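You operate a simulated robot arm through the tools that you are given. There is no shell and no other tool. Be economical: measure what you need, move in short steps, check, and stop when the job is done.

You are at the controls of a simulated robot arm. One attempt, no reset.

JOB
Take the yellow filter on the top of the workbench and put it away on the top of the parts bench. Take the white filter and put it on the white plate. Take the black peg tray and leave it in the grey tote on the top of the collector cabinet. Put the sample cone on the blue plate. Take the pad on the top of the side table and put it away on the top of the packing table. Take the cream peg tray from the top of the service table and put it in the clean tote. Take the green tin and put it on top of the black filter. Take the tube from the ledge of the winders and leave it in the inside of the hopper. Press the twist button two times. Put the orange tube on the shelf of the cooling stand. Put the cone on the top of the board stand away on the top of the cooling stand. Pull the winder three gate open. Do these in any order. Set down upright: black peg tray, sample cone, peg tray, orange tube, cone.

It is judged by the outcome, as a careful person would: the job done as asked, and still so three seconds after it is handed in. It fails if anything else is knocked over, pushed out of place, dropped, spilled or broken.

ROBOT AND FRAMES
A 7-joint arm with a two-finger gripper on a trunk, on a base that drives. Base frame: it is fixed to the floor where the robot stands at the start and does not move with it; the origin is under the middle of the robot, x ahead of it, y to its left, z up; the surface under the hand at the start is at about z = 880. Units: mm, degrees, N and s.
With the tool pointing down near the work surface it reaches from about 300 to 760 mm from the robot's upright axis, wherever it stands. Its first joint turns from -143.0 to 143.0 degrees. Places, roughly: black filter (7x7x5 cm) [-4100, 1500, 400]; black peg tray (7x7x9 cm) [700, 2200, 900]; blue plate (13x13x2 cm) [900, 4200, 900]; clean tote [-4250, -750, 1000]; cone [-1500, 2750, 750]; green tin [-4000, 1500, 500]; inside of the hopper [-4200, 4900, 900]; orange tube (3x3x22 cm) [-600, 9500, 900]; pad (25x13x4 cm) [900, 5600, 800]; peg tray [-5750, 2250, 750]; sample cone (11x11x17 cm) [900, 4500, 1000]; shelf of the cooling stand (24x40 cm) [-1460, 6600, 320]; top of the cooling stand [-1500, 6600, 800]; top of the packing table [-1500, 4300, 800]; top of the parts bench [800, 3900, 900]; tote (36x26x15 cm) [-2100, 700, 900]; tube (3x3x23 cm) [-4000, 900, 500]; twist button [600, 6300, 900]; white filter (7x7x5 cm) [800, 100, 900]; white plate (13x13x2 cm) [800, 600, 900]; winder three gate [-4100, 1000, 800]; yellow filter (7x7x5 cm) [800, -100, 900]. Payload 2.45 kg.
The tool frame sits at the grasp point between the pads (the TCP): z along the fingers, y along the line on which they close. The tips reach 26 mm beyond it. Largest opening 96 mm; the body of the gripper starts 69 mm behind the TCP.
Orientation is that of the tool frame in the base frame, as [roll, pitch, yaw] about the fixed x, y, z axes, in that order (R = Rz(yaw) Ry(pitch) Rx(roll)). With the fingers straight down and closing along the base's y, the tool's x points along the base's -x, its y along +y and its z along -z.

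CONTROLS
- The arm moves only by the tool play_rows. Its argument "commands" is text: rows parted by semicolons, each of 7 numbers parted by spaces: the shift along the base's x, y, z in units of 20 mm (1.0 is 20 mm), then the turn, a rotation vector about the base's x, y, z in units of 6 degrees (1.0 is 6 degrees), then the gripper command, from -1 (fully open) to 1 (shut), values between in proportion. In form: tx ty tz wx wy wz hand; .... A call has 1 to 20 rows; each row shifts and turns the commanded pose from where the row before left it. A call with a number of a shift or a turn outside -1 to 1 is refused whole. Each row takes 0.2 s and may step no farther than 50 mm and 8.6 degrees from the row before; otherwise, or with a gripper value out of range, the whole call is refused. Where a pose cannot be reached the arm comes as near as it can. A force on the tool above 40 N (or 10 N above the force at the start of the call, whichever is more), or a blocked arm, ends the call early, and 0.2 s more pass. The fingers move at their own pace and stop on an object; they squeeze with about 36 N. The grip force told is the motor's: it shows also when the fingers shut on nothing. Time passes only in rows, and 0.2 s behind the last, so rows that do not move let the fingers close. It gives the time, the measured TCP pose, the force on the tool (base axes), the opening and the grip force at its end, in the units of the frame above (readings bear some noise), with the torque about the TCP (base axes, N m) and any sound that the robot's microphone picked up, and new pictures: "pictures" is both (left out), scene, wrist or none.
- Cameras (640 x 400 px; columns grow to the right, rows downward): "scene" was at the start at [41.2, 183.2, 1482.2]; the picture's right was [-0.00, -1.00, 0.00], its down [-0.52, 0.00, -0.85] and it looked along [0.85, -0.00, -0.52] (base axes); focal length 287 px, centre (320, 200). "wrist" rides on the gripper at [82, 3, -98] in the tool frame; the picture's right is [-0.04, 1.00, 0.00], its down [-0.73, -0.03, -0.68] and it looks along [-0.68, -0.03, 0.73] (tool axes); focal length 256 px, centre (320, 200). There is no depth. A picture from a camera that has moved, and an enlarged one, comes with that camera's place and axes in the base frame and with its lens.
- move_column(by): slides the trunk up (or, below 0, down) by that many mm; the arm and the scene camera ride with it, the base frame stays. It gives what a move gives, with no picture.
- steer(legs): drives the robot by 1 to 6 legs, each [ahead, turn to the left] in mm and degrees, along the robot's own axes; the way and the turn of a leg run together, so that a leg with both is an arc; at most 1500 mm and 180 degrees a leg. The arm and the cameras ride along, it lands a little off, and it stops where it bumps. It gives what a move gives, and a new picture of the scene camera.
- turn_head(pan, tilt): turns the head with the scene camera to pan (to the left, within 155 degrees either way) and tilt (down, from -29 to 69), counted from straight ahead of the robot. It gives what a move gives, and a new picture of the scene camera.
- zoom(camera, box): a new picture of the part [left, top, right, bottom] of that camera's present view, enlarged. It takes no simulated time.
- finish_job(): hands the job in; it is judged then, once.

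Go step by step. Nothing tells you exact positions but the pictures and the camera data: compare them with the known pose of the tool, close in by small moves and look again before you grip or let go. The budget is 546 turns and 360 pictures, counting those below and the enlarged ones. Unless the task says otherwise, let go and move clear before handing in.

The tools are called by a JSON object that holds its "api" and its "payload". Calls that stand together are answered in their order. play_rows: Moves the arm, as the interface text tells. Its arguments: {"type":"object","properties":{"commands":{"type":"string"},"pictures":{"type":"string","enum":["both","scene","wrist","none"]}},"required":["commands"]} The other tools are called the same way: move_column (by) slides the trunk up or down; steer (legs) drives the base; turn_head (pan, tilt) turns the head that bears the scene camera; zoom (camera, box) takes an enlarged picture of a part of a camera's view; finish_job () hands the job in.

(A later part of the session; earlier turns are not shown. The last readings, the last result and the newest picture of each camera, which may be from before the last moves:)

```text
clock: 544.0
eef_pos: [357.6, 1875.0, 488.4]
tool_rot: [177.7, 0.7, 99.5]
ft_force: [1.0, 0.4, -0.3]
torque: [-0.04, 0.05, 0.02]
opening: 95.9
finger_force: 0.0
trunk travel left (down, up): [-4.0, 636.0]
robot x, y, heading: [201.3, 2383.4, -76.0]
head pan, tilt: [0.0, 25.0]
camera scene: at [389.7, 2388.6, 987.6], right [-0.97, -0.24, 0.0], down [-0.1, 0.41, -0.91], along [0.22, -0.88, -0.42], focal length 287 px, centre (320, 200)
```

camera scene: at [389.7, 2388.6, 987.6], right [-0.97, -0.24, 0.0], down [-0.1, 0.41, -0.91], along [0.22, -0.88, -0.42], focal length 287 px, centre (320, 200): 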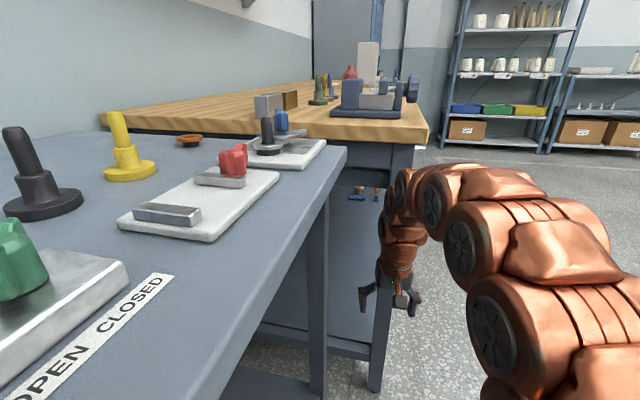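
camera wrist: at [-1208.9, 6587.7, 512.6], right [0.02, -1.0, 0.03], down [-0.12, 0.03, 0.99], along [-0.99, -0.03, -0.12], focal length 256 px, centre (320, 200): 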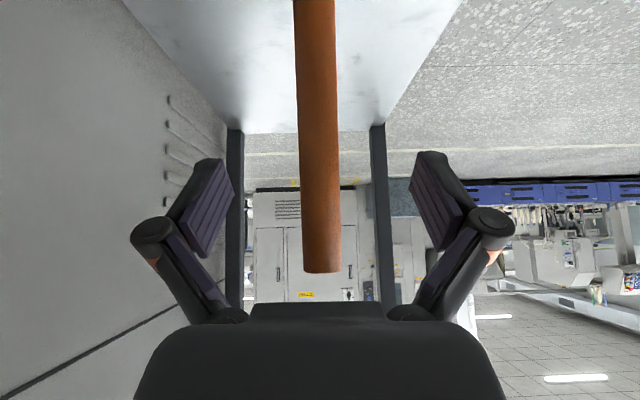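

The trunk raise was refused and I drifted near the bench. I back away and then raise the trunk.

{"api": "steer", "payload": {"legs": [[-200, 0]]}}

{"api": "steer", "payload": {"legs": [[0, -40], [250, 0]]}}

{"api": "move_column", "payload": {"by": 400}}

{"api": "move_column", "payload": {"by": 220}}

```text
clock: 545.6
eef_pos: [309.7, 2070.9, 489.1]
tool_rot: [177.9, 0.8, 99.5]
ft_force: [-0.6, 0.0, -0.2]
torque: [0.03, 0.0, 0.0]
opening: 95.9
finger_force: 0.1
trunk travel left (down, up): [-4.0, 636.0]
robot x, y, heading: [155.5, 2580.7, -76.2]
head pan, tilt: [0.0, 25.0]
camera scene: at [341.7, 2584.2, 987.5], right [-0.97, -0.24, 0.0], down [-0.1, 0.41, -0.91], along [0.22, -0.88, -0.42], focal length 287 px, centre (320, 200)
```

scene: 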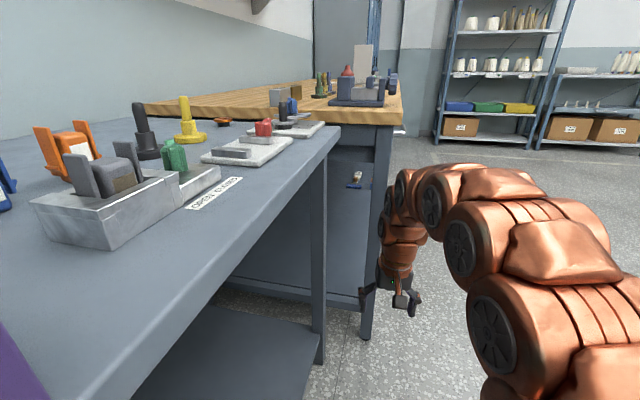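

```text
clock: 549.2
eef_pos: [-154.5, 1859.1, 488.9]
tool_rot: [177.8, 0.7, 60.3]
ft_force: [0.2, -0.1, -0.4]
torque: [-0.03, 0.01, 0.01]
opening: 96.1
finger_force: 0.0
trunk travel left (down, up): [-4.0, 636.0]
robot x, y, heading: [49.0, 2350.8, -115.3]
head pan, tilt: [0.0, 25.0]
camera scene: at [194.2, 2238.1, 987.5], right [-0.9, 0.43, 0.0], down [0.18, 0.38, -0.91], along [-0.39, -0.82, -0.42], focal length 287 px, centre (320, 200)
```

scene: 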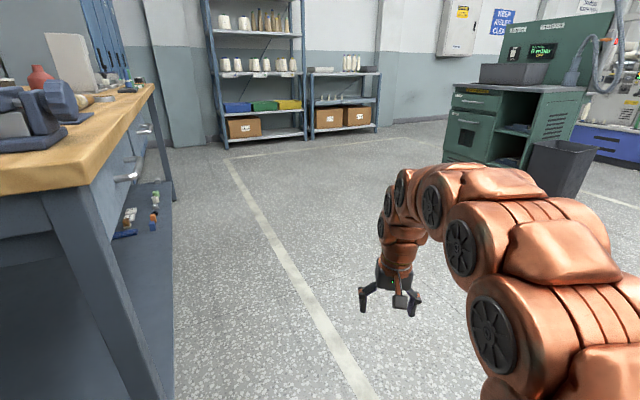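

```text
clock: 553.1
eef_pos: [-153.1, 1858.0, 889.2]
tool_rot: [177.8, 0.6, 60.4]
ft_force: [-1.4, 0.0, 0.2]
torque: [-0.02, 0.01, 0.0]
opening: 95.9
finger_force: 0.0
trunk travel left (down, up): [-404.0, 236.0]
robot x, y, heading: [46.9, 2352.4, -115.1]
head pan, tilt: [0.0, 25.0]
```

```text
clock: 555.4
eef_pos: [-154.0, 1858.2, 1108.1]
tool_rot: [177.9, 0.6, 60.3]
ft_force: [0.3, -0.5, 0.2]
torque: [0.01, 0.0, -0.03]
opening: 96.0
finger_force: 0.0
trunk travel left (down, up): [-624.0, 16.0]
robot x, y, heading: [45.6, 2352.5, -115.2]
head pan, tilt: [0.0, 25.0]
```

{"api": "play_rows", "payload": {"commands": "0 0 1 0 0 0 -1; 0 0 1 0 0 0 -1; 0 0 1 0 0 0 -1; 0 0 1 0 0 0 -1", "pictures": "none"}}

{"api": "turn_head", "payload": {"pan": 0, "tilt": 35}}

{"api": "steer", "payload": {"legs": [[0, 115]]}}

```text
clock: 556.4
eef_pos: [-154.2, 1859.0, 1190.7]
tool_rot: [177.8, 0.7, 60.4]
ft_force: [0.3, 0.6, -0.1]
torque: [0.03, 0.0, 0.0]
opening: 96.2
finger_force: 0.1
trunk travel left (down, up): [-624.0, 16.0]
robot x, y, heading: [44.8, 2356.1, -115.2]
head pan, tilt: [0.0, 25.0]
```

```text
clock: 557.1
eef_pos: [-152.8, 1859.2, 1190.2]
tool_rot: [177.8, 0.8, 60.4]
ft_force: [0.3, -0.4, 0.3]
torque: [-0.01, 0.01, -0.01]
opening: 95.8
finger_force: 0.0
trunk travel left (down, up): [-624.0, 16.0]
robot x, y, heading: [48.1, 2351.8, -115.1]
head pan, tilt: [0.0, 35.0]
camera scene: at [196.0, 2241.8, 1591.8], right [-0.9, 0.43, 0.0], down [0.24, 0.52, -0.82], along [-0.35, -0.74, -0.57], focal length 287 px, centre (320, 200)
```

scene: 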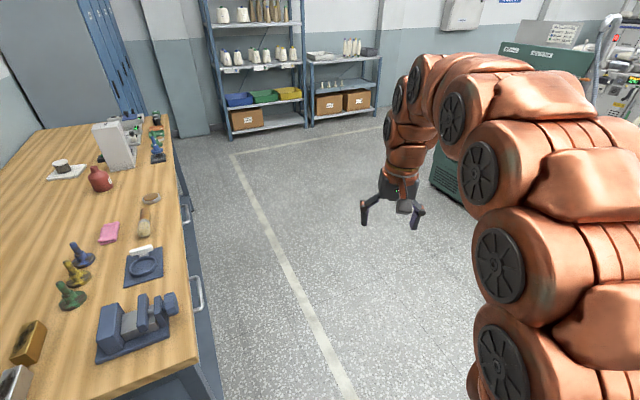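

```text
clock: 562.5
eef_pos: [573.1, 2415.3, 1189.5]
tool_rot: [177.8, 0.8, 179.3]
ft_force: [0.0, -0.4, -0.9]
torque: [0.0, -0.01, 0.05]
opening: 96.0
finger_force: 0.0
trunk travel left (down, up): [-624.0, 16.0]
robot x, y, heading: [44.6, 2352.4, 3.5]
head pan, tilt: [0.0, 35.0]
camera scene: at [74.2, 2537.7, 1591.8], right [0.06, -1.0, 0.0], down [-0.57, -0.04, -0.82], along [0.82, 0.05, -0.57], focal length 287 px, centre (320, 200)
```

scene: 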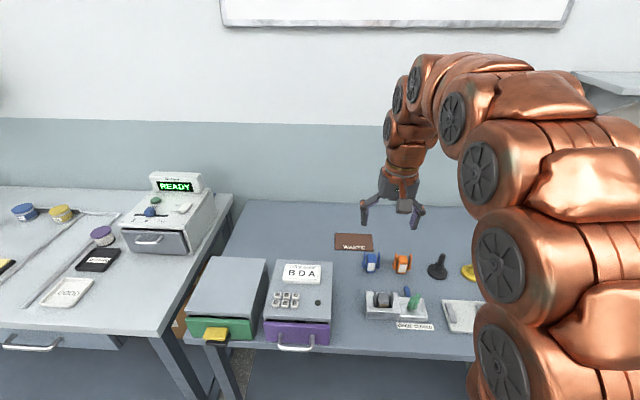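

The black peg tray stands at about (725,2203). I move over it.

{"api": "steer", "payload": {"legs": [[60, 0]]}}

{"api": "play_rows", "payload": {"commands": "0 -1 0 -0.35 0 0 -1; 0 -1 0 0 0 0 -1; 0 -1 0 0 0 0 -1; 0 -1 0 0 0 0 -1; 0 -1 -0.3 0 0 0 -1; 0 -1 -0.5 0 0 0 -1; 0 -1 -0.5 0 0 0 -1; 0.5 -1 -0.5 0 0 0 -1; 0.5 -1 -0.5 0 0 0 -1; 0.5 -1 -0.5 0 0 0 -1; 0.5 -0.7 -0.5 0 0 0 -1"}}

```text
clock: 563.5
eef_pos: [633.4, 2418.0, 1190.9]
tool_rot: [177.8, 0.8, 179.2]
ft_force: [-1.2, 0.3, 0.5]
torque: [-0.01, -0.03, 0.0]
opening: 95.9
finger_force: 0.1
trunk travel left (down, up): [-624.0, 16.0]
robot x, y, heading: [102.6, 2355.4, 3.3]
head pan, tilt: [0.0, 35.0]
camera scene: at [134.1, 2541.4, 1591.8], right [0.06, -1.0, 0.0], down [-0.57, -0.04, -0.82], along [0.82, 0.05, -0.57], focal length 287 px, centre (320, 200)
```

scene: 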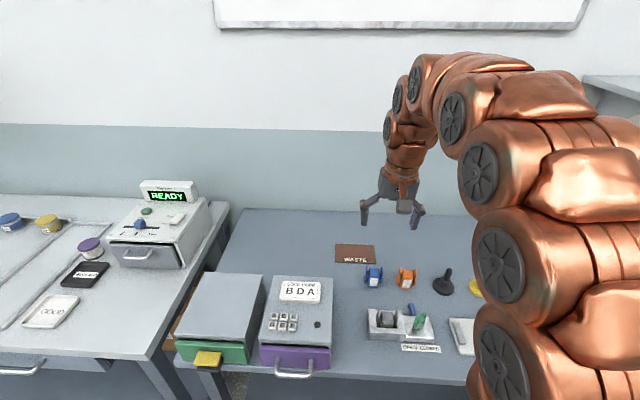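

```text
clock: 565.9
eef_pos: [676.1, 2204.4, 1125.3]
tool_rot: [179.9, 0.8, 179.3]
ft_force: [-0.5, -0.8, 0.3]
torque: [-0.03, 0.0, -0.03]
opening: 96.0
finger_force: 0.0
trunk travel left (down, up): [-624.0, 16.0]
robot x, y, heading: [107.3, 2354.7, 3.4]
head pan, tilt: [0.0, 35.0]
camera scene: at [134.4, 2541.4, 1591.8], right [0.06, -1.0, 0.0], down [-0.57, -0.04, -0.82], along [0.82, 0.05, -0.57], focal length 287 px, centre (320, 200)
camera wrist: at [593.2, 2207.7, 1222.7], right [0.05, 1.0, 0.0], down [0.72, -0.04, 0.69], along [0.69, -0.04, -0.72], focal length 256 px, centre (320, 200)
```

scene: 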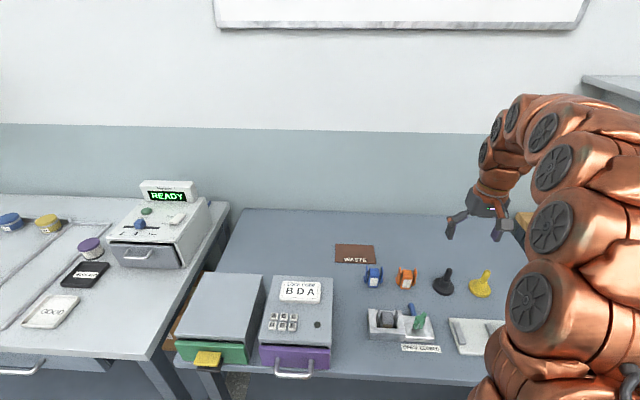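
wrist: 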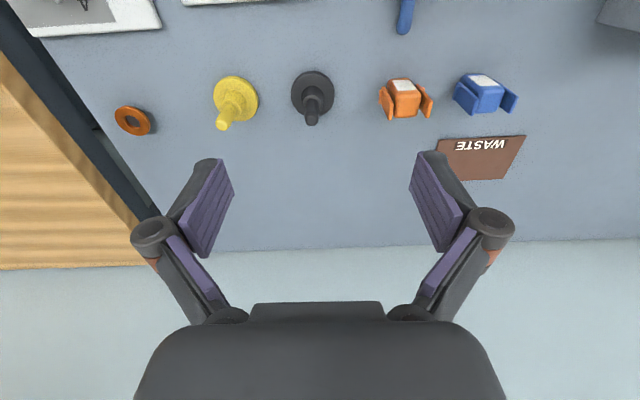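

{"api": "play_rows", "payload": {"commands": "0.7 -0.2 -1 0 0 0 -1; 0.7 -0.2 -1 0 0 0 -1; 0.7 -0.2 -1 0 0 0 -1; 0.7 -0.2 -1 0 0 0 -1; 0.7 -0.2 -1 0 0 0 -1; 0 0 -1 0 0 0 -1; 0 0 -1 0 0 0 -1; 0 0 -0.5 0 0 0 -1", "pictures": "wrist"}}

```text
clock: 567.6
eef_pos: [745.1, 2185.9, 974.5]
tool_rot: [179.8, 0.7, 179.2]
ft_force: [0.2, 0.2, 1.1]
torque: [0.0, 0.02, -0.01]
opening: 95.8
finger_force: 0.1
trunk travel left (down, up): [-624.0, 16.0]
robot x, y, heading: [104.0, 2356.6, 3.7]
head pan, tilt: [0.0, 35.0]
camera wrist: at [662.1, 2188.7, 1070.8], right [0.05, 1.0, 0.0], down [0.72, -0.04, 0.69], along [0.69, -0.03, -0.73], focal length 256 px, centre (320, 200)
```

wrist: 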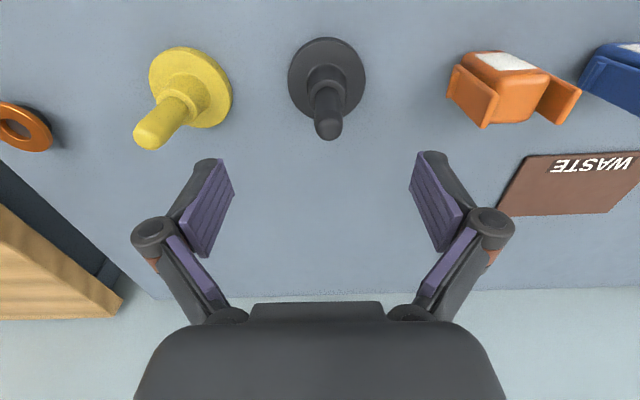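

{"api": "play_rows", "payload": {"commands": "0 0.25 -1 0 0 0 -0.6; 0 0 -1 0 0 0 -0.6; 0 0 -1 0 0 0 -0.6; 0 0 -1 0 0 0 -0.6; 0 0 -0.1 0 0 0 -0.6; 0 0 0 0 0 0 0.5; 0 0 0 0 0 0 1; 0 0 0 0 0 0 1; 0 0 0 0 0 0 1; 0 0 0 0 0 0 1", "pictures": "wrist"}}

```text
clock: 569.9
eef_pos: [744.2, 2189.1, 891.4]
tool_rot: [179.8, 0.8, 179.2]
ft_force: [0.0, 0.3, 0.9]
torque: [0.03, 0.01, -0.02]
opening: 26.7
finger_force: 35.9
trunk travel left (down, up): [-624.0, 16.0]
robot x, y, heading: [104.1, 2357.2, 3.6]
head pan, tilt: [0.0, 35.0]
camera wrist: at [662.5, 2193.6, 988.8], right [0.05, 1.0, 0.0], down [0.72, -0.04, 0.69], along [0.69, -0.03, -0.73], focal length 256 px, centre (320, 200)
```

wrist: 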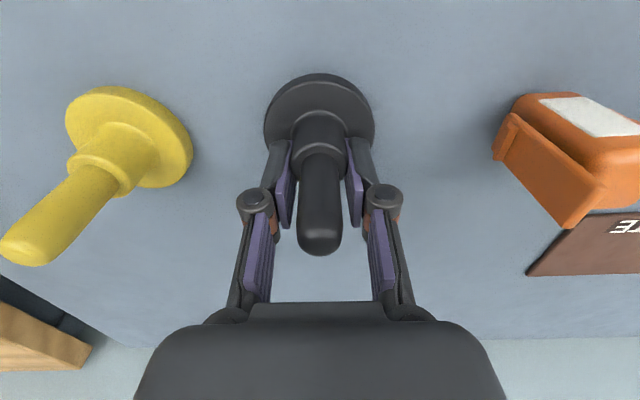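

{"api": "play_rows", "payload": {"commands": "0 0 0.5 0 0 0 1; 0 0 1 0 0 0 1; 0 0 1 0 0 0 1; 0 0 1 0 0 0 1; 0 0 1 0 0 0 1; 0 0 1 0 0 0 1; 0 0 1 0 0 0 1; 0 0 1 0 0 0 1; 0 0 1 0 0 0 1; -0.5 0.3 1 0 0 0 1; -1 0.5 1 0 0 0 1; -1 0.5 1 0 0 0 1; -1 0.5 1 0 0 0 1; -1 0.5 1 0 0 0 1; -1 0.5 1 0 0 0 1; -1 0.5 1 0 0 0 1; -1 0.5 0 0 0 0 1; -1 0.5 0 0 0 0 1; -1 0.5 0 0 0 0 1", "pictures": "wrist"}}

{"api": "steer", "payload": {"legs": [[-180, 0], [0, -130], [1020, 0], [950, 0], [0, -53.5]]}}

```text
clock: 573.9
eef_pos: [553.5, 2286.5, 1203.7]
tool_rot: [179.8, 0.8, 179.1]
ft_force: [-0.2, 0.4, 0.3]
torque: [0.01, -0.01, 0.01]
opening: 26.8
finger_force: 35.9
trunk travel left (down, up): [-624.0, 16.0]
robot x, y, heading: [102.0, 2359.1, 3.2]
head pan, tilt: [0.0, 35.0]
camera wrist: at [471.8, 2289.7, 1301.2], right [0.05, 1.0, 0.0], down [0.72, -0.04, 0.69], along [0.69, -0.03, -0.72], focal length 256 px, centre (320, 200)
```

wrist: 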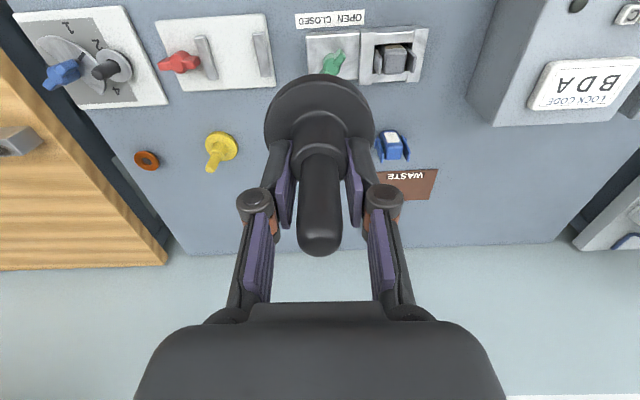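

```text
clock: 592.5
eef_pos: [-1611.4, 766.8, 1204.9]
tool_rot: [179.8, 0.8, 1.2]
ft_force: [-0.4, 0.1, 0.1]
torque: [0.02, 0.04, -0.01]
opening: 26.7
finger_force: 36.4
trunk travel left (down, up): [-624.0, 16.0]
robot x, y, heading: [-1160.2, 712.3, -174.5]
head pan, tilt: [0.0, 35.0]
camera scene: at [-1180.7, 528.1, 1591.8], right [-0.1, 1.0, 0.0], down [0.57, 0.06, -0.82], along [-0.82, -0.08, -0.57], focal length 287 px, centre (320, 200)
```

scene: 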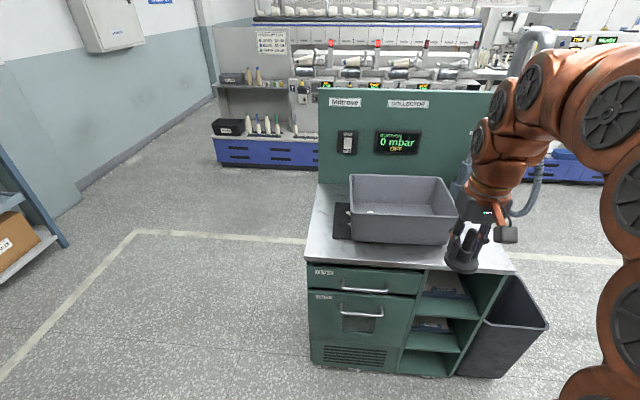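

{"api": "steer", "payload": {"legs": [[0, -5.5], [330, 0]]}}

{"api": "play_rows", "payload": {"commands": "-1 0 0 0 0 0 1; -1 0 0 0 0 0 1; -1 0 -0.5 0 0 0 1; -1 0 -0.5 0 0 0 1; -1 0 -0.5 0 0 0 1; -1 0 -0.5 0 0 0 1; -1 0 -0.5 0 0 0 1"}}

```text
clock: 595.2
eef_pos: [-1939.2, 809.7, 1205.1]
tool_rot: [179.8, 0.7, -4.3]
ft_force: [0.8, -0.5, -0.7]
torque: [0.0, 0.01, -0.04]
opening: 26.5
finger_force: 36.2
trunk travel left (down, up): [-624.0, 16.0]
robot x, y, heading: [-1495.7, 712.0, -179.9]
head pan, tilt: [0.0, 35.0]
camera scene: at [-1533.2, 530.7, 1591.8], right [0.0, 1.0, 0.0], down [0.57, 0.0, -0.82], along [-0.82, 0.0, -0.57], focal length 287 px, centre (320, 200)
```

scene: 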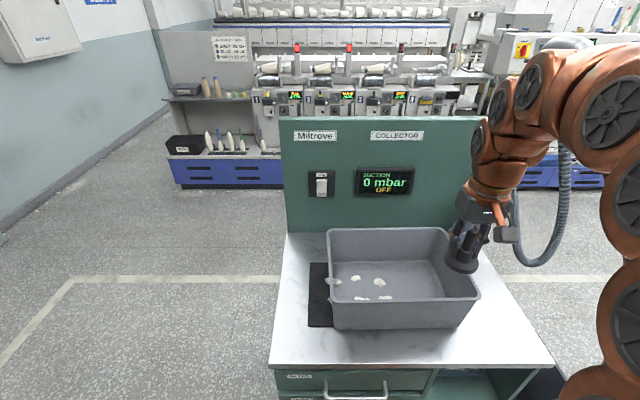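

```text
clock: 596.8
eef_pos: [-2079.9, 808.7, 1156.3]
tool_rot: [179.8, 0.8, -4.3]
ft_force: [0.7, 0.0, 0.3]
torque: [-0.03, 0.03, 0.0]
opening: 26.6
finger_force: 36.0
trunk travel left (down, up): [-624.0, 16.0]
robot x, y, heading: [-1497.6, 707.7, -179.7]
head pan, tilt: [0.0, 35.0]
camera scene: at [-1533.2, 530.7, 1591.8], right [0.0, 1.0, 0.0], down [0.57, 0.0, -0.82], along [-0.82, 0.0, -0.57], focal length 287 px, centre (320, 200)
camera wrist: at [-1996.9, 799.0, 1253.1], right [-0.11, -0.99, 0.0], down [-0.72, 0.09, 0.69], along [-0.68, 0.08, -0.73], focal length 256 px, centre (320, 200)
```

scene: 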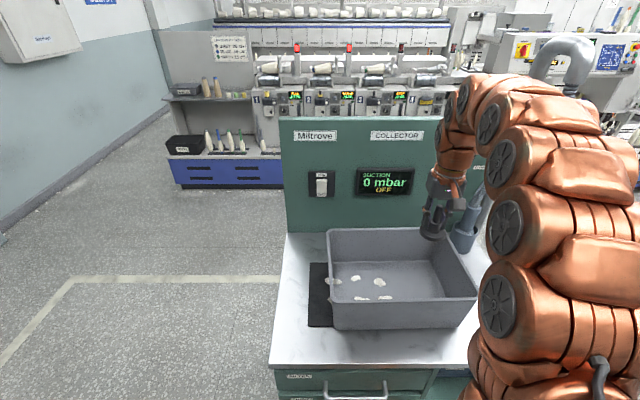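
wrist: 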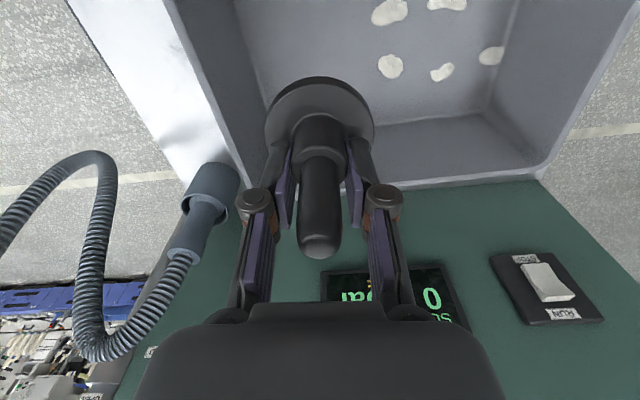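

{"api": "play_rows", "payload": {"commands": "-0.6 -0.5 -1 0 0 0 1; -0.6 -0.5 -1 0 0 0 1; 0 0 -1 0 0 0 1; 0 0 -1 0 0 0 1; 0 0 -1 0 0 0 1; 0 0 -1 0 0 0 1; 0 0 -1 0 0 0 1; 0 0 -1 0 0 0 1; 0 0 -1 0 0 0 1; 0 0 -1 0 0 0 1"}}

```text
clock: 599.0
eef_pos: [-2105.3, 790.8, 955.6]
tool_rot: [179.8, 0.7, -4.4]
ft_force: [0.4, 0.3, 0.5]
torque: [0.03, 0.02, 0.03]
opening: 26.5
finger_force: 35.8
trunk travel left (down, up): [-624.0, 16.0]
robot x, y, heading: [-1497.4, 713.4, -179.8]
head pan, tilt: [0.0, 35.0]
camera scene: at [-1533.3, 530.7, 1591.8], right [0.0, 1.0, 0.0], down [0.57, 0.0, -0.82], along [-0.82, 0.0, -0.57], focal length 287 px, centre (320, 200)
camera wrist: at [-2021.8, 779.9, 1052.7], right [-0.11, -0.99, 0.0], down [-0.72, 0.09, 0.69], along [-0.68, 0.08, -0.73], focal length 256 px, centre (320, 200)
```

scene: 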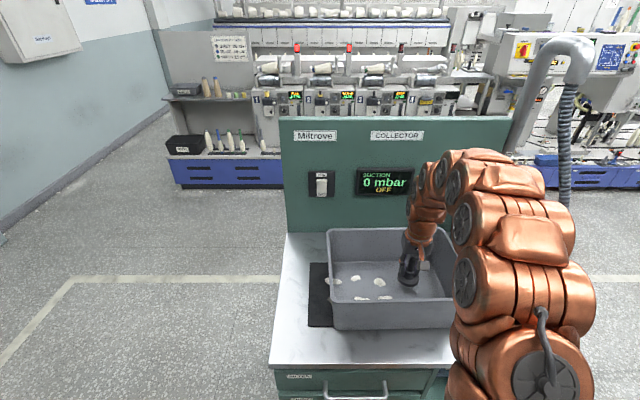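
wrist: 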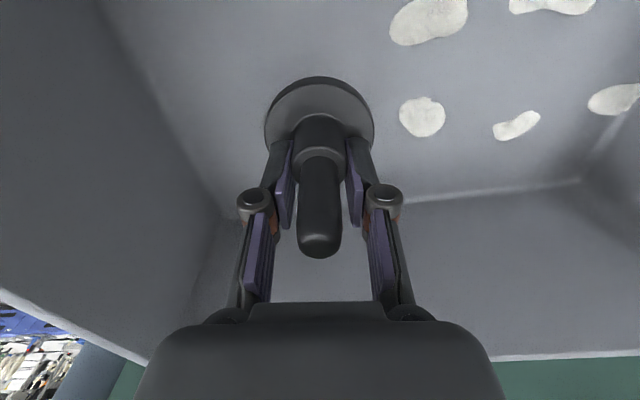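

Tray is well inside the tote, clear of lint. I lower until contact.

{"api": "play_rows", "payload": {"commands": "0 0 -0.5 0 0 0 1; 0 0 -0.5 0 0 0 1; 0 0 -0.3 0 0 0 1; 0 0 -0.2 0 0 0 1; 0 0 0 0 0 0 1", "pictures": "wrist"}}

```text
clock: 600.2
eef_pos: [-2104.6, 789.1, 925.0]
tool_rot: [179.7, 0.8, -4.5]
ft_force: [0.9, -0.3, -0.8]
torque: [0.0, -0.03, -0.05]
opening: 26.6
finger_force: 35.9
trunk travel left (down, up): [-624.0, 16.0]
robot x, y, heading: [-1498.7, 710.9, -180.0]
head pan, tilt: [0.0, 35.0]
camera wrist: at [-2021.6, 779.6, 1021.3], right [-0.11, -0.99, 0.0], down [-0.72, 0.09, 0.69], along [-0.68, 0.08, -0.73], focal length 256 px, centre (320, 200)
```

wrist: 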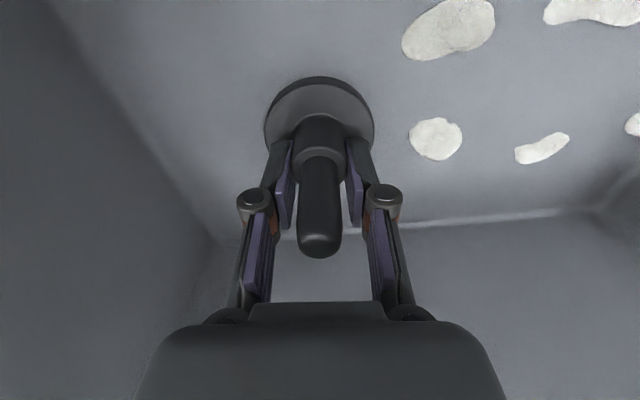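

{"api": "play_rows", "payload": {"commands": "0 0 -0.3 0 0 0 1; 0 0 -0.3 0 0 0 1; 0 0 -0.2 0 0 0 1; 0 0 -0.2 0 0 0 1; 0 0 -0.2 0 0 0 1; 0 0 -0.2 0 0 0 1; 0 0 0 0 0 0 1", "pictures": "wrist"}}

```text
clock: 601.1
eef_pos: [-2104.5, 789.7, 910.6]
tool_rot: [179.9, 1.3, -4.4]
ft_force: [3.4, -0.7, 19.7]
torque: [-0.03, -0.49, 0.0]
opening: 26.5
finger_force: 35.9
trunk travel left (down, up): [-624.0, 16.0]
robot x, y, heading: [-1495.2, 709.8, -179.9]
head pan, tilt: [0.0, 35.0]
stopped in row 4: the force on the tool passed its limit at 44 N (the readings are from after the stop); the commanded pose is now the measured one
camera wrist: at [-2021.2, 780.2, 1006.2], right [-0.11, -0.99, 0.0], down [-0.71, 0.08, 0.7], along [-0.69, 0.08, -0.72], focal length 256 px, centre (320, 200)
```

wrist: 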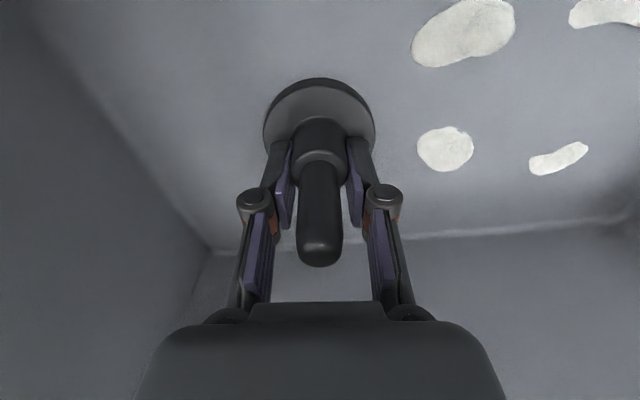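

Contact with the tote floor. I release partly and lift clear.

{"api": "play_rows", "payload": {"commands": "0 0 0.1 0 0 0 0.8; 0 0 0 0 0 0 0.2; 0 0 0 0 0 0 0; 0 0 0 0 0 0 0; 0 0 0.5 0 0 0 0; 0 0 1 0 0 0 0; 0 0 1 0 0 0 0; 0 0 1 0 0 0 0; 0 0 1 0 0 0 0; 0 0 1 0 0 0 0; 0 0 1 0 0 0 0; 0 0 1 0 0 0 0; 0 0 1 0 0 0 -1; 0 0 1 0 0 0 -1; 0.5 0 1 0 0 0 -1"}}

```text
clock: 604.3
eef_pos: [-2096.1, 790.6, 1119.2]
tool_rot: [179.9, 1.1, -4.2]
ft_force: [0.5, 0.4, 0.1]
torque: [-0.02, -0.02, -0.01]
opening: 96.2
finger_force: 0.0
trunk travel left (down, up): [-624.0, 16.0]
robot x, y, heading: [-1494.7, 712.9, -179.9]
head pan, tilt: [0.0, 35.0]
camera scene: at [-1533.6, 530.7, 1591.8], right [0.0, 1.0, 0.0], down [0.57, 0.0, -0.82], along [-0.82, 0.0, -0.57], focal length 287 px, centre (320, 200)
camera wrist: at [-2011.3, 779.9, 1216.4], right [-0.11, -0.99, 0.0], down [-0.71, 0.08, 0.69], along [-0.69, 0.08, -0.72], focal length 256 px, centre (320, 200)
```

scene: 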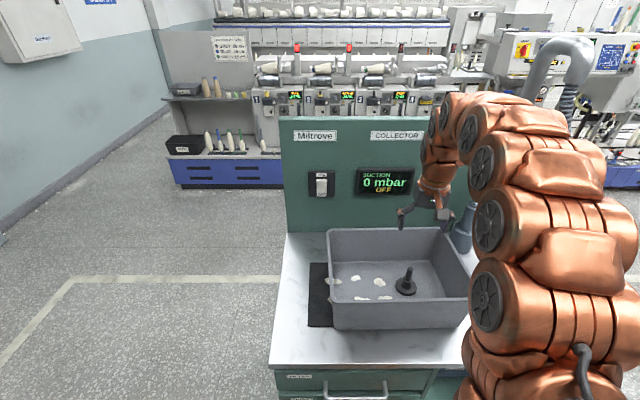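
wrist: 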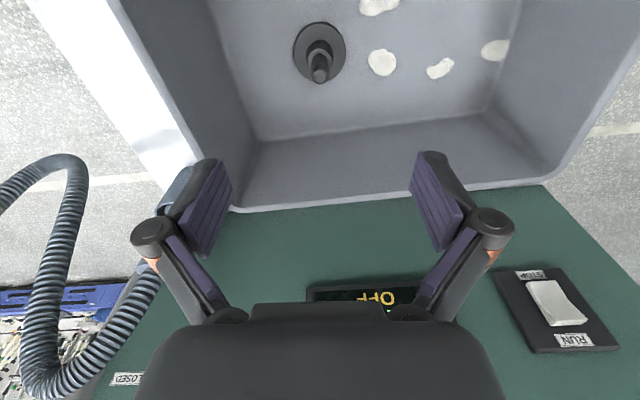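

Peg tray stands in the tote. Next the winders area. I retract and drive around the cabinet to have a look.

{"api": "play_rows", "payload": {"commands": "1 0 1 0 0 0 -1; 1 0 1 0 0 0 -1; 1 -0.3 0.5 0 0 0 -1; 1 -0.3 0 0 0 0 -1; 1 -0.3 0 0 0 0 -1; 1 -0.3 0 0 0 0 -1; 1 -0.3 0 0 0 0 -1; 1 -0.3 0 0 0 0 -1", "pictures": "none"}}

{"api": "steer", "payload": {"legs": [[-250, 0], [0, -71], [1097, 0], [0, 92.3], [1400, 0], [0, -21]]}}

```text
clock: 606.1
eef_pos: [-1936.4, 751.0, 1171.1]
tool_rot: [179.9, 1.2, -4.3]
ft_force: [0.4, -0.1, 0.7]
torque: [-0.01, -0.06, 0.0]
opening: 96.2
finger_force: 0.1
trunk travel left (down, up): [-624.0, 16.0]
robot x, y, heading: [-1498.3, 709.3, -179.7]
head pan, tilt: [0.0, 35.0]
```

```text
clock: 623.3
eef_pos: [-2450.8, 1505.2, 1172.0]
tool_rot: [-179.9, 1.2, 17.2]
ft_force: [-0.4, -1.8, 0.0]
torque: [0.16, 0.08, -0.01]
opening: 96.0
finger_force: 0.1
trunk travel left (down, up): [-624.0, 16.0]
robot x, y, heading: [-2036.0, 1651.4, -147.4]
head pan, tilt: [0.0, 35.0]
stopped in leg 5: the robot was blocked; the commanded pose is now the measured one
camera scene: at [-1967.2, 1474.7, 1591.5], right [-0.54, 0.84, 0.0], down [0.48, 0.31, -0.82], along [-0.69, -0.44, -0.57], focal length 287 px, centre (320, 200)
```

scene: 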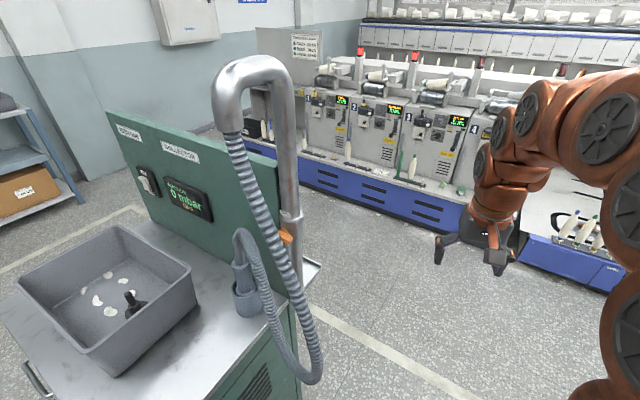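

{"api": "turn_head", "payload": {"pan": 0, "tilt": 65}}

```text
clock: 624.2
eef_pos: [-2452.3, 1508.4, 1171.4]
tool_rot: [179.8, 1.2, 17.3]
ft_force: [-1.2, 0.7, -0.4]
torque: [-0.01, 0.04, 0.02]
opening: 96.0
finger_force: 0.2
trunk travel left (down, up): [-624.0, 16.0]
robot x, y, heading: [-2034.1, 1651.7, -147.2]
head pan, tilt: [0.0, 65.0]
camera scene: at [-1945.0, 1491.0, 1552.0], right [-0.54, 0.84, 0.0], down [0.76, 0.49, -0.42], along [-0.36, -0.23, -0.91], focal length 287 px, centre (320, 200)
```

scene: 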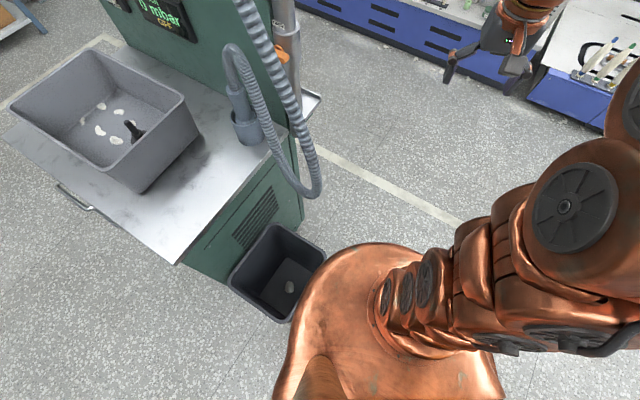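

I bumped the waste bin's corner lightly. I back off and pass with more room.

{"api": "steer", "payload": {"legs": [[-180, 0], [0, -38], [1250, 0]]}}

{"api": "turn_head", "payload": {"pan": 30, "tilt": 30}}

```text
clock: 633.4
eef_pos: [-3544.7, 1959.8, 1171.0]
tool_rot: [179.8, 1.1, -18.5]
ft_force: [-0.8, -0.4, 0.4]
torque: [-0.01, 0.0, 0.0]
opening: 96.0
finger_force: 0.0
trunk travel left (down, up): [-624.0, 16.0]
robot x, y, heading: [-3120.8, 1827.7, 177.1]
head pan, tilt: [0.0, 65.0]
camera scene: at [-3143.2, 1650.9, 1551.9], right [0.05, 1.0, 0.0], down [0.91, -0.05, -0.42], along [-0.42, 0.02, -0.91], focal length 287 px, centre (320, 200)
```

scene: 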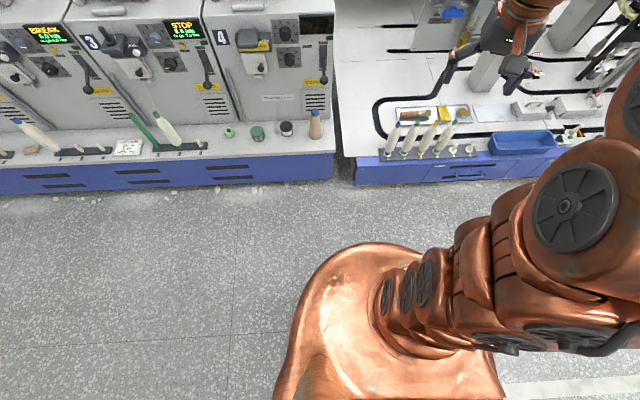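

```text
clock: 634.4
eef_pos: [-3544.6, 1959.8, 1171.1]
tool_rot: [179.9, 1.2, -18.6]
ft_force: [0.9, 0.4, -0.2]
torque: [0.01, -0.02, 0.02]
opening: 96.2
finger_force: 0.1
trunk travel left (down, up): [-624.0, 16.0]
robot x, y, heading: [-3120.4, 1829.3, 176.8]
head pan, tilt: [30.0, 30.0]
camera scene: at [-3163.3, 1606.8, 1599.5], right [-0.45, 0.89, 0.0], down [0.45, 0.23, -0.87], along [-0.77, -0.39, -0.5], focal length 287 px, centre (320, 200)
```

scene: 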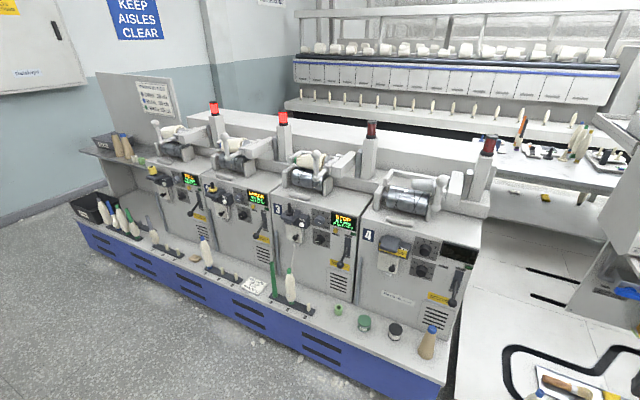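

{"api": "zoom", "payload": {"camera": "scene", "box": [240, 180, 480, 370]}}

```text
2.11 times, centred on (360, 275) of scene
camera zoom: at [-3163.3, 1606.8, 1599.5], right [-0.45, 0.89, 0.0], down [0.45, 0.23, -0.87], along [-0.77, -0.39, -0.5], focal length 604 px, centre (236, 42)
```

zoom: 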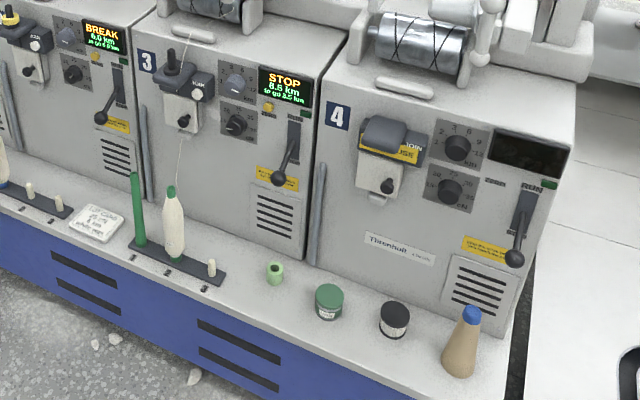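

{"api": "turn_head", "payload": {"pan": 0, "tilt": 40}}

{"api": "steer", "payload": {"legs": [[0, 49.5], [480, 0], [0, -46.6]]}}

```text
clock: 635.3
eef_pos: [-3545.2, 1959.3, 1171.5]
tool_rot: [179.9, 1.2, -18.5]
ft_force: [0.8, -0.1, 0.1]
torque: [0.02, 0.03, -0.03]
opening: 96.2
finger_force: 0.1
trunk travel left (down, up): [-624.0, 16.0]
robot x, y, heading: [-3123.3, 1832.0, 177.1]
head pan, tilt: [0.0, 40.0]
camera scene: at [-3167.5, 1652.2, 1584.3], right [0.05, 1.0, 0.0], down [0.64, -0.03, -0.77], along [-0.77, 0.04, -0.64], focal length 287 px, centre (320, 200)
```

scene: 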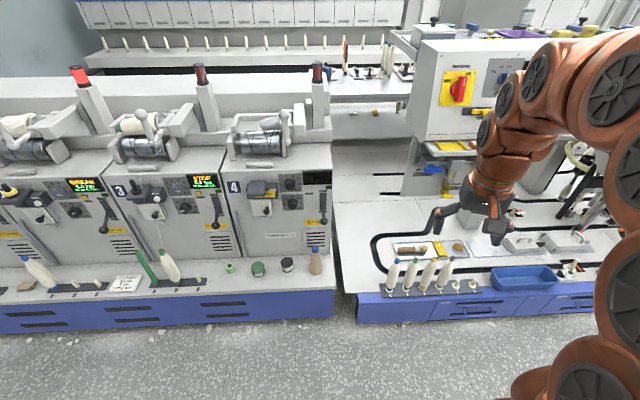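

```text
clock: 642.5
eef_pos: [-3882.6, 1604.3, 1170.1]
tool_rot: [179.9, 1.1, -16.8]
ft_force: [-0.6, -1.1, 0.0]
torque: [0.0, 0.04, 0.02]
opening: 95.8
finger_force: 0.0
trunk travel left (down, up): [-624.0, 16.0]
robot x, y, heading: [-3459.1, 1487.4, 178.5]
head pan, tilt: [0.0, 40.0]
camera scene: at [-3496.0, 1309.1, 1584.2], right [0.02, 1.0, 0.0], down [0.64, -0.02, -0.77], along [-0.77, 0.02, -0.64], focal length 287 px, centre (320, 200)
```

scene: 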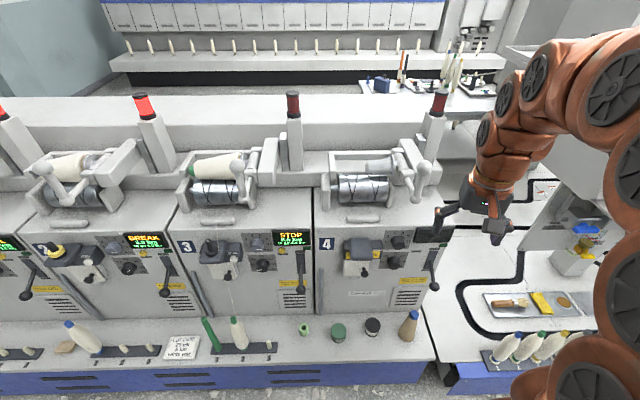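

Green tin about (-4026,1400) and black filter about (-4046,1540) on the ledge (z≈400). I lower the trunk and look with the wrist camera.

{"api": "move_column", "payload": {"by": -400}}

{"api": "play_rows", "payload": {"commands": "-0.5 -1 0 0 0 -0.5 -1; -0.5 -1 0 0 0 -0.5 -1; -0.5 -1 0 0 0 -0.5 -1; -0.5 -1 -0.5 0 0 -0.5 -1; 0 -1 -0.5 0 0 -0.5 -1; 0 -1 -0.5 0 0 0 -1; 0 -1 -0.5 0 0 0 -1; 0 -1 0 0 0 0 -1; 0 -1 0 0 0 0 -1"}}

```text
clock: 646.3
eef_pos: [-3883.1, 1604.8, 771.4]
tool_rot: [179.8, 1.2, -16.8]
ft_force: [0.1, 0.3, 0.8]
torque: [0.01, 0.0, -0.01]
opening: 96.2
finger_force: 0.0
trunk travel left (down, up): [-224.0, 416.0]
robot x, y, heading: [-3462.1, 1484.2, 178.6]
head pan, tilt: [0.0, 40.0]
```

```text
clock: 648.3
eef_pos: [-3922.6, 1423.8, 731.3]
tool_rot: [-180.0, 1.3, -31.9]
ft_force: [0.1, 0.1, 0.0]
torque: [0.03, 0.04, 0.01]
opening: 96.0
finger_force: 0.1
trunk travel left (down, up): [-224.0, 416.0]
robot x, y, heading: [-3454.4, 1489.0, 178.6]
head pan, tilt: [0.0, 40.0]
camera scene: at [-3496.0, 1309.1, 1184.2], right [0.02, 1.0, 0.0], down [0.64, -0.02, -0.77], along [-0.77, 0.02, -0.64], focal length 287 px, centre (320, 200)
camera wrist: at [-3852.2, 1376.7, 827.9], right [-0.56, -0.83, 0.0], down [-0.6, 0.4, 0.69], along [-0.57, 0.39, -0.72], focal length 256 px, centre (320, 200)
```

scene: 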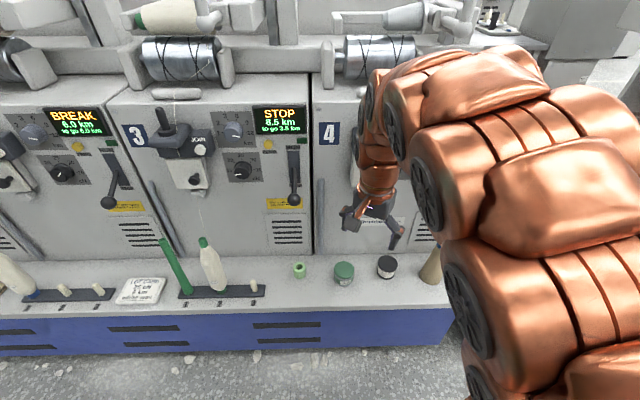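
wrist: 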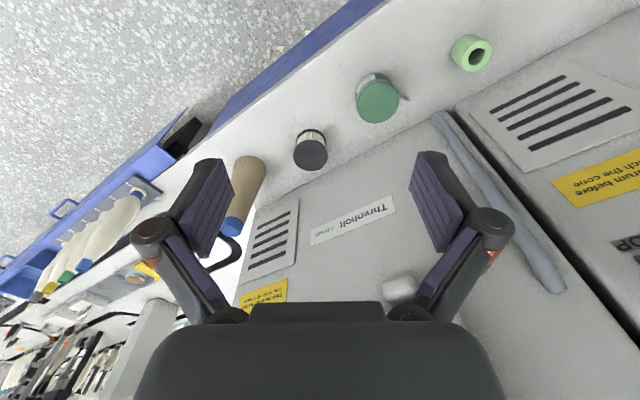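

{"api": "play_rows", "payload": {"commands": "-0.5 -0.2 0 0 0 1 -1; -0.5 -0.2 0 0 0 1 -1; -0.5 -0.2 -0.5 0 0 1 -1; -0.5 -0.2 -0.5 0 0 1 -1; -0.5 -0.2 -0.5 0 0 1 -1; -0.5 -0.2 -0.5 0 0 0.3 -1; 0 -0.2 -0.5 0 -0.2 0 -1; 0 0 -0.5 0 0 0 -1"}}

```text
clock: 650.1
eef_pos: [-3984.3, 1397.3, 670.5]
tool_rot: [179.9, -0.1, 0.1]
ft_force: [0.0, -0.5, -0.7]
torque: [0.0, 0.01, -0.02]
opening: 96.2
finger_force: 0.0
trunk travel left (down, up): [-224.0, 416.0]
robot x, y, heading: [-3454.4, 1492.7, 178.6]
head pan, tilt: [0.0, 40.0]
camera scene: at [-3496.0, 1309.1, 1184.2], right [0.02, 1.0, 0.0], down [0.64, -0.02, -0.77], along [-0.77, 0.02, -0.64], focal length 287 px, centre (320, 200)
camera wrist: at [-3902.9, 1393.6, 768.5], right [-0.04, -1.0, 0.0], down [-0.73, 0.03, 0.68], along [-0.68, 0.03, -0.73], focal length 256 px, centre (320, 200)
```

scene: 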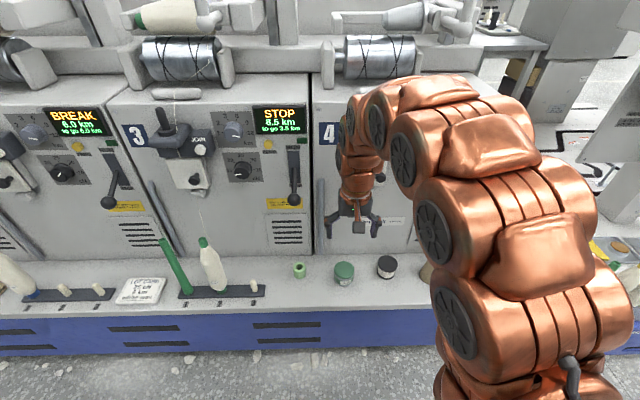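
wrist: 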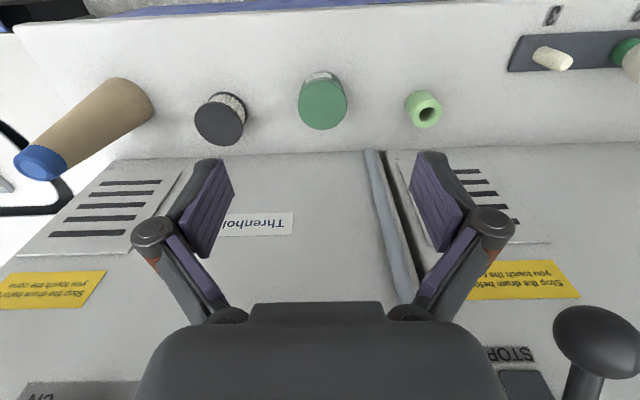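

{"api": "play_rows", "payload": {"commands": "-0.5 0 -1 0 0 0 -1; -0.5 0 -1 0 0 0 -1; 0 0 -1 0 0 0 -1; 0 0 -1 0 0 0 -1", "pictures": "wrist"}}

```text
clock: 651.1
eef_pos: [-4003.8, 1396.4, 590.0]
tool_rot: [-180.0, 0.2, 0.1]
ft_force: [0.4, -0.8, 0.0]
torque: [0.02, 0.0, -0.01]
opening: 96.3
finger_force: 0.0
trunk travel left (down, up): [-224.0, 416.0]
robot x, y, heading: [-3459.1, 1490.9, 178.7]
head pan, tilt: [0.0, 40.0]
camera wrist: at [-3922.3, 1393.4, 688.8], right [-0.04, -1.0, 0.0], down [-0.73, 0.03, 0.68], along [-0.68, 0.03, -0.73], focal length 256 px, centre (320, 200)
```

wrist: 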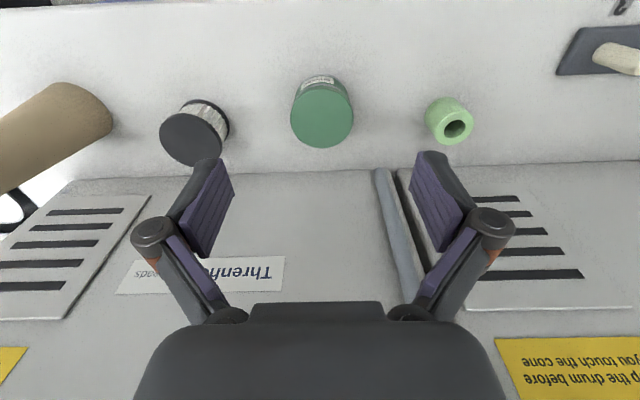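

{"api": "play_rows", "payload": {"commands": "-0.3 0 -1 0 0 0 -1; -0.2 0 -1 0 0 0 -1", "pictures": "wrist"}}

```text
clock: 651.7
eef_pos: [-4013.2, 1396.5, 552.0]
tool_rot: [180.0, 0.0, 0.0]
ft_force: [0.8, -0.1, 0.6]
torque: [0.0, -0.02, 0.02]
opening: 96.1
finger_force: 0.0
trunk travel left (down, up): [-224.0, 416.0]
robot x, y, heading: [-3457.0, 1490.1, 178.7]
head pan, tilt: [0.0, 40.0]
camera wrist: at [-3931.7, 1392.9, 649.4], right [-0.04, -1.0, 0.0], down [-0.73, 0.03, 0.68], along [-0.68, 0.03, -0.73], focal length 256 px, centre (320, 200)
```

wrist: 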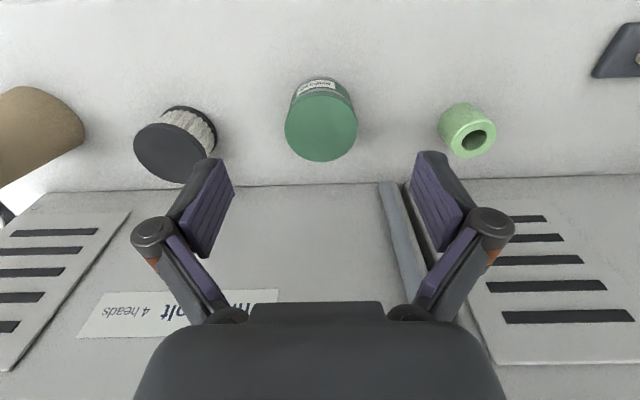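

{"api": "play_rows", "payload": {"commands": "-0.5 0 -1 0 0 0 -1; -0.5 0 -1 0 0 0 -1; 0 0 -1 0 0 0 -1", "pictures": "wrist"}}

```text
clock: 652.5
eef_pos: [-4032.2, 1397.7, 490.9]
tool_rot: [-180.0, 0.0, 0.0]
ft_force: [0.1, 0.8, -0.7]
torque: [0.02, 0.02, -0.02]
opening: 95.8
finger_force: 0.0
trunk travel left (down, up): [-224.0, 416.0]
robot x, y, heading: [-3460.6, 1487.2, 178.6]
head pan, tilt: [0.0, 40.0]
camera wrist: at [-3951.0, 1394.2, 589.1], right [-0.04, -1.0, 0.0], down [-0.73, 0.03, 0.68], along [-0.68, 0.03, -0.73], focal length 256 px, centre (320, 200)
```

wrist: 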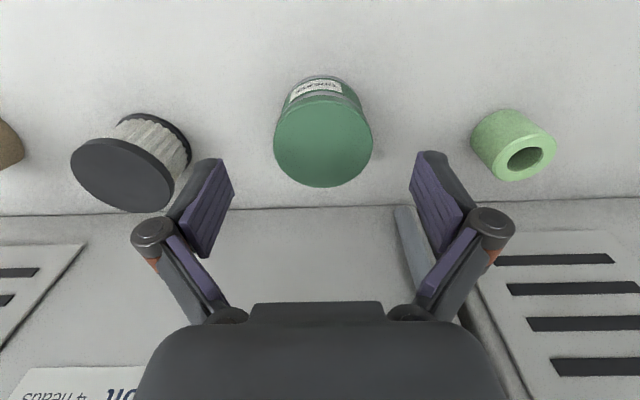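

{"api": "play_rows", "payload": {"commands": "-0.1 0 -1 0 0 0 -1; 0 0 -1 0 0 0 -1; 0 0 -1 0 0 0 -1; 0 0 -0.2 0 0 0 -1; 0 0 0 0 0 0 -1; 0 0 0 0 0 0 0.5; 0 0 0 0 0 0 1; 0 0 0 0 0 0 1", "pictures": "wrist"}}

```text
clock: 654.3
eef_pos: [-4035.0, 1397.9, 427.9]
tool_rot: [179.8, 0.0, 0.0]
ft_force: [0.7, -1.2, 4.2]
torque: [0.01, -0.07, -0.01]
opening: 59.8
finger_force: 28.5
trunk travel left (down, up): [-224.0, 416.0]
robot x, y, heading: [-3458.5, 1490.6, 178.4]
head pan, tilt: [0.0, 40.0]
camera wrist: at [-3953.4, 1394.3, 526.2], right [-0.04, -1.0, 0.0], down [-0.73, 0.03, 0.68], along [-0.68, 0.03, -0.73], focal length 256 px, centre (320, 200)
```

wrist: 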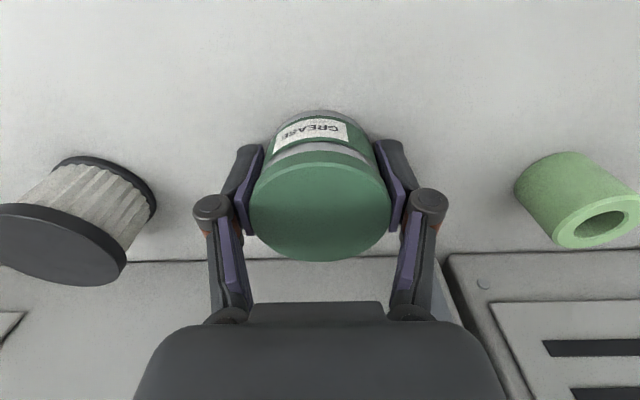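

{"api": "play_rows", "payload": {"commands": "0 0 0.5 0 0 0 1; 0 0 1 0 0 0 1; 0 0 1 0 0 0 1; 0 0 1 0 0 0 1; 0 0 1 0 0 0 1; -0.2 1 0 0 0 0 1; -0.2 1 0 0 0 0 1; -0.2 1 0 0 0 0 1; -0.2 1 0 0 0 0 1; -0.1 1 0 0 0 0 1; 0 1 0 0 0 0 1; 0 0.85 0 0 0 0 1"}}

```text
clock: 656.9
eef_pos: [-4053.9, 1533.4, 518.1]
tool_rot: [179.9, -0.1, 0.1]
ft_force: [0.9, 1.1, -0.5]
torque: [0.05, -0.01, 0.0]
opening: 59.5
finger_force: 36.0
trunk travel left (down, up): [-224.0, 416.0]
robot x, y, heading: [-3457.1, 1488.9, 178.7]
head pan, tilt: [0.0, 40.0]
camera scene: at [-3496.1, 1309.1, 1184.2], right [0.02, 1.0, 0.0], down [0.64, -0.02, -0.77], along [-0.77, 0.02, -0.64], focal length 287 px, centre (320, 200)
camera wrist: at [-3972.1, 1530.8, 616.6], right [-0.04, -1.0, 0.0], down [-0.73, 0.03, 0.68], along [-0.68, 0.03, -0.73], focal length 256 px, centre (320, 200)
```

scene: 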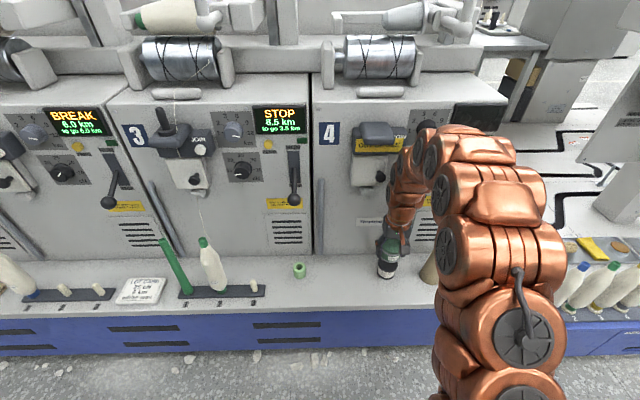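
wrist: 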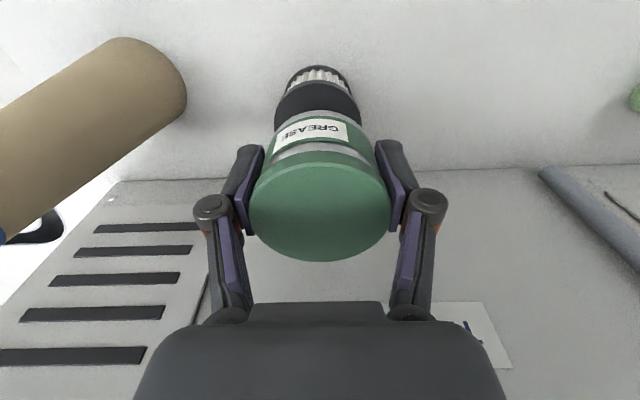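

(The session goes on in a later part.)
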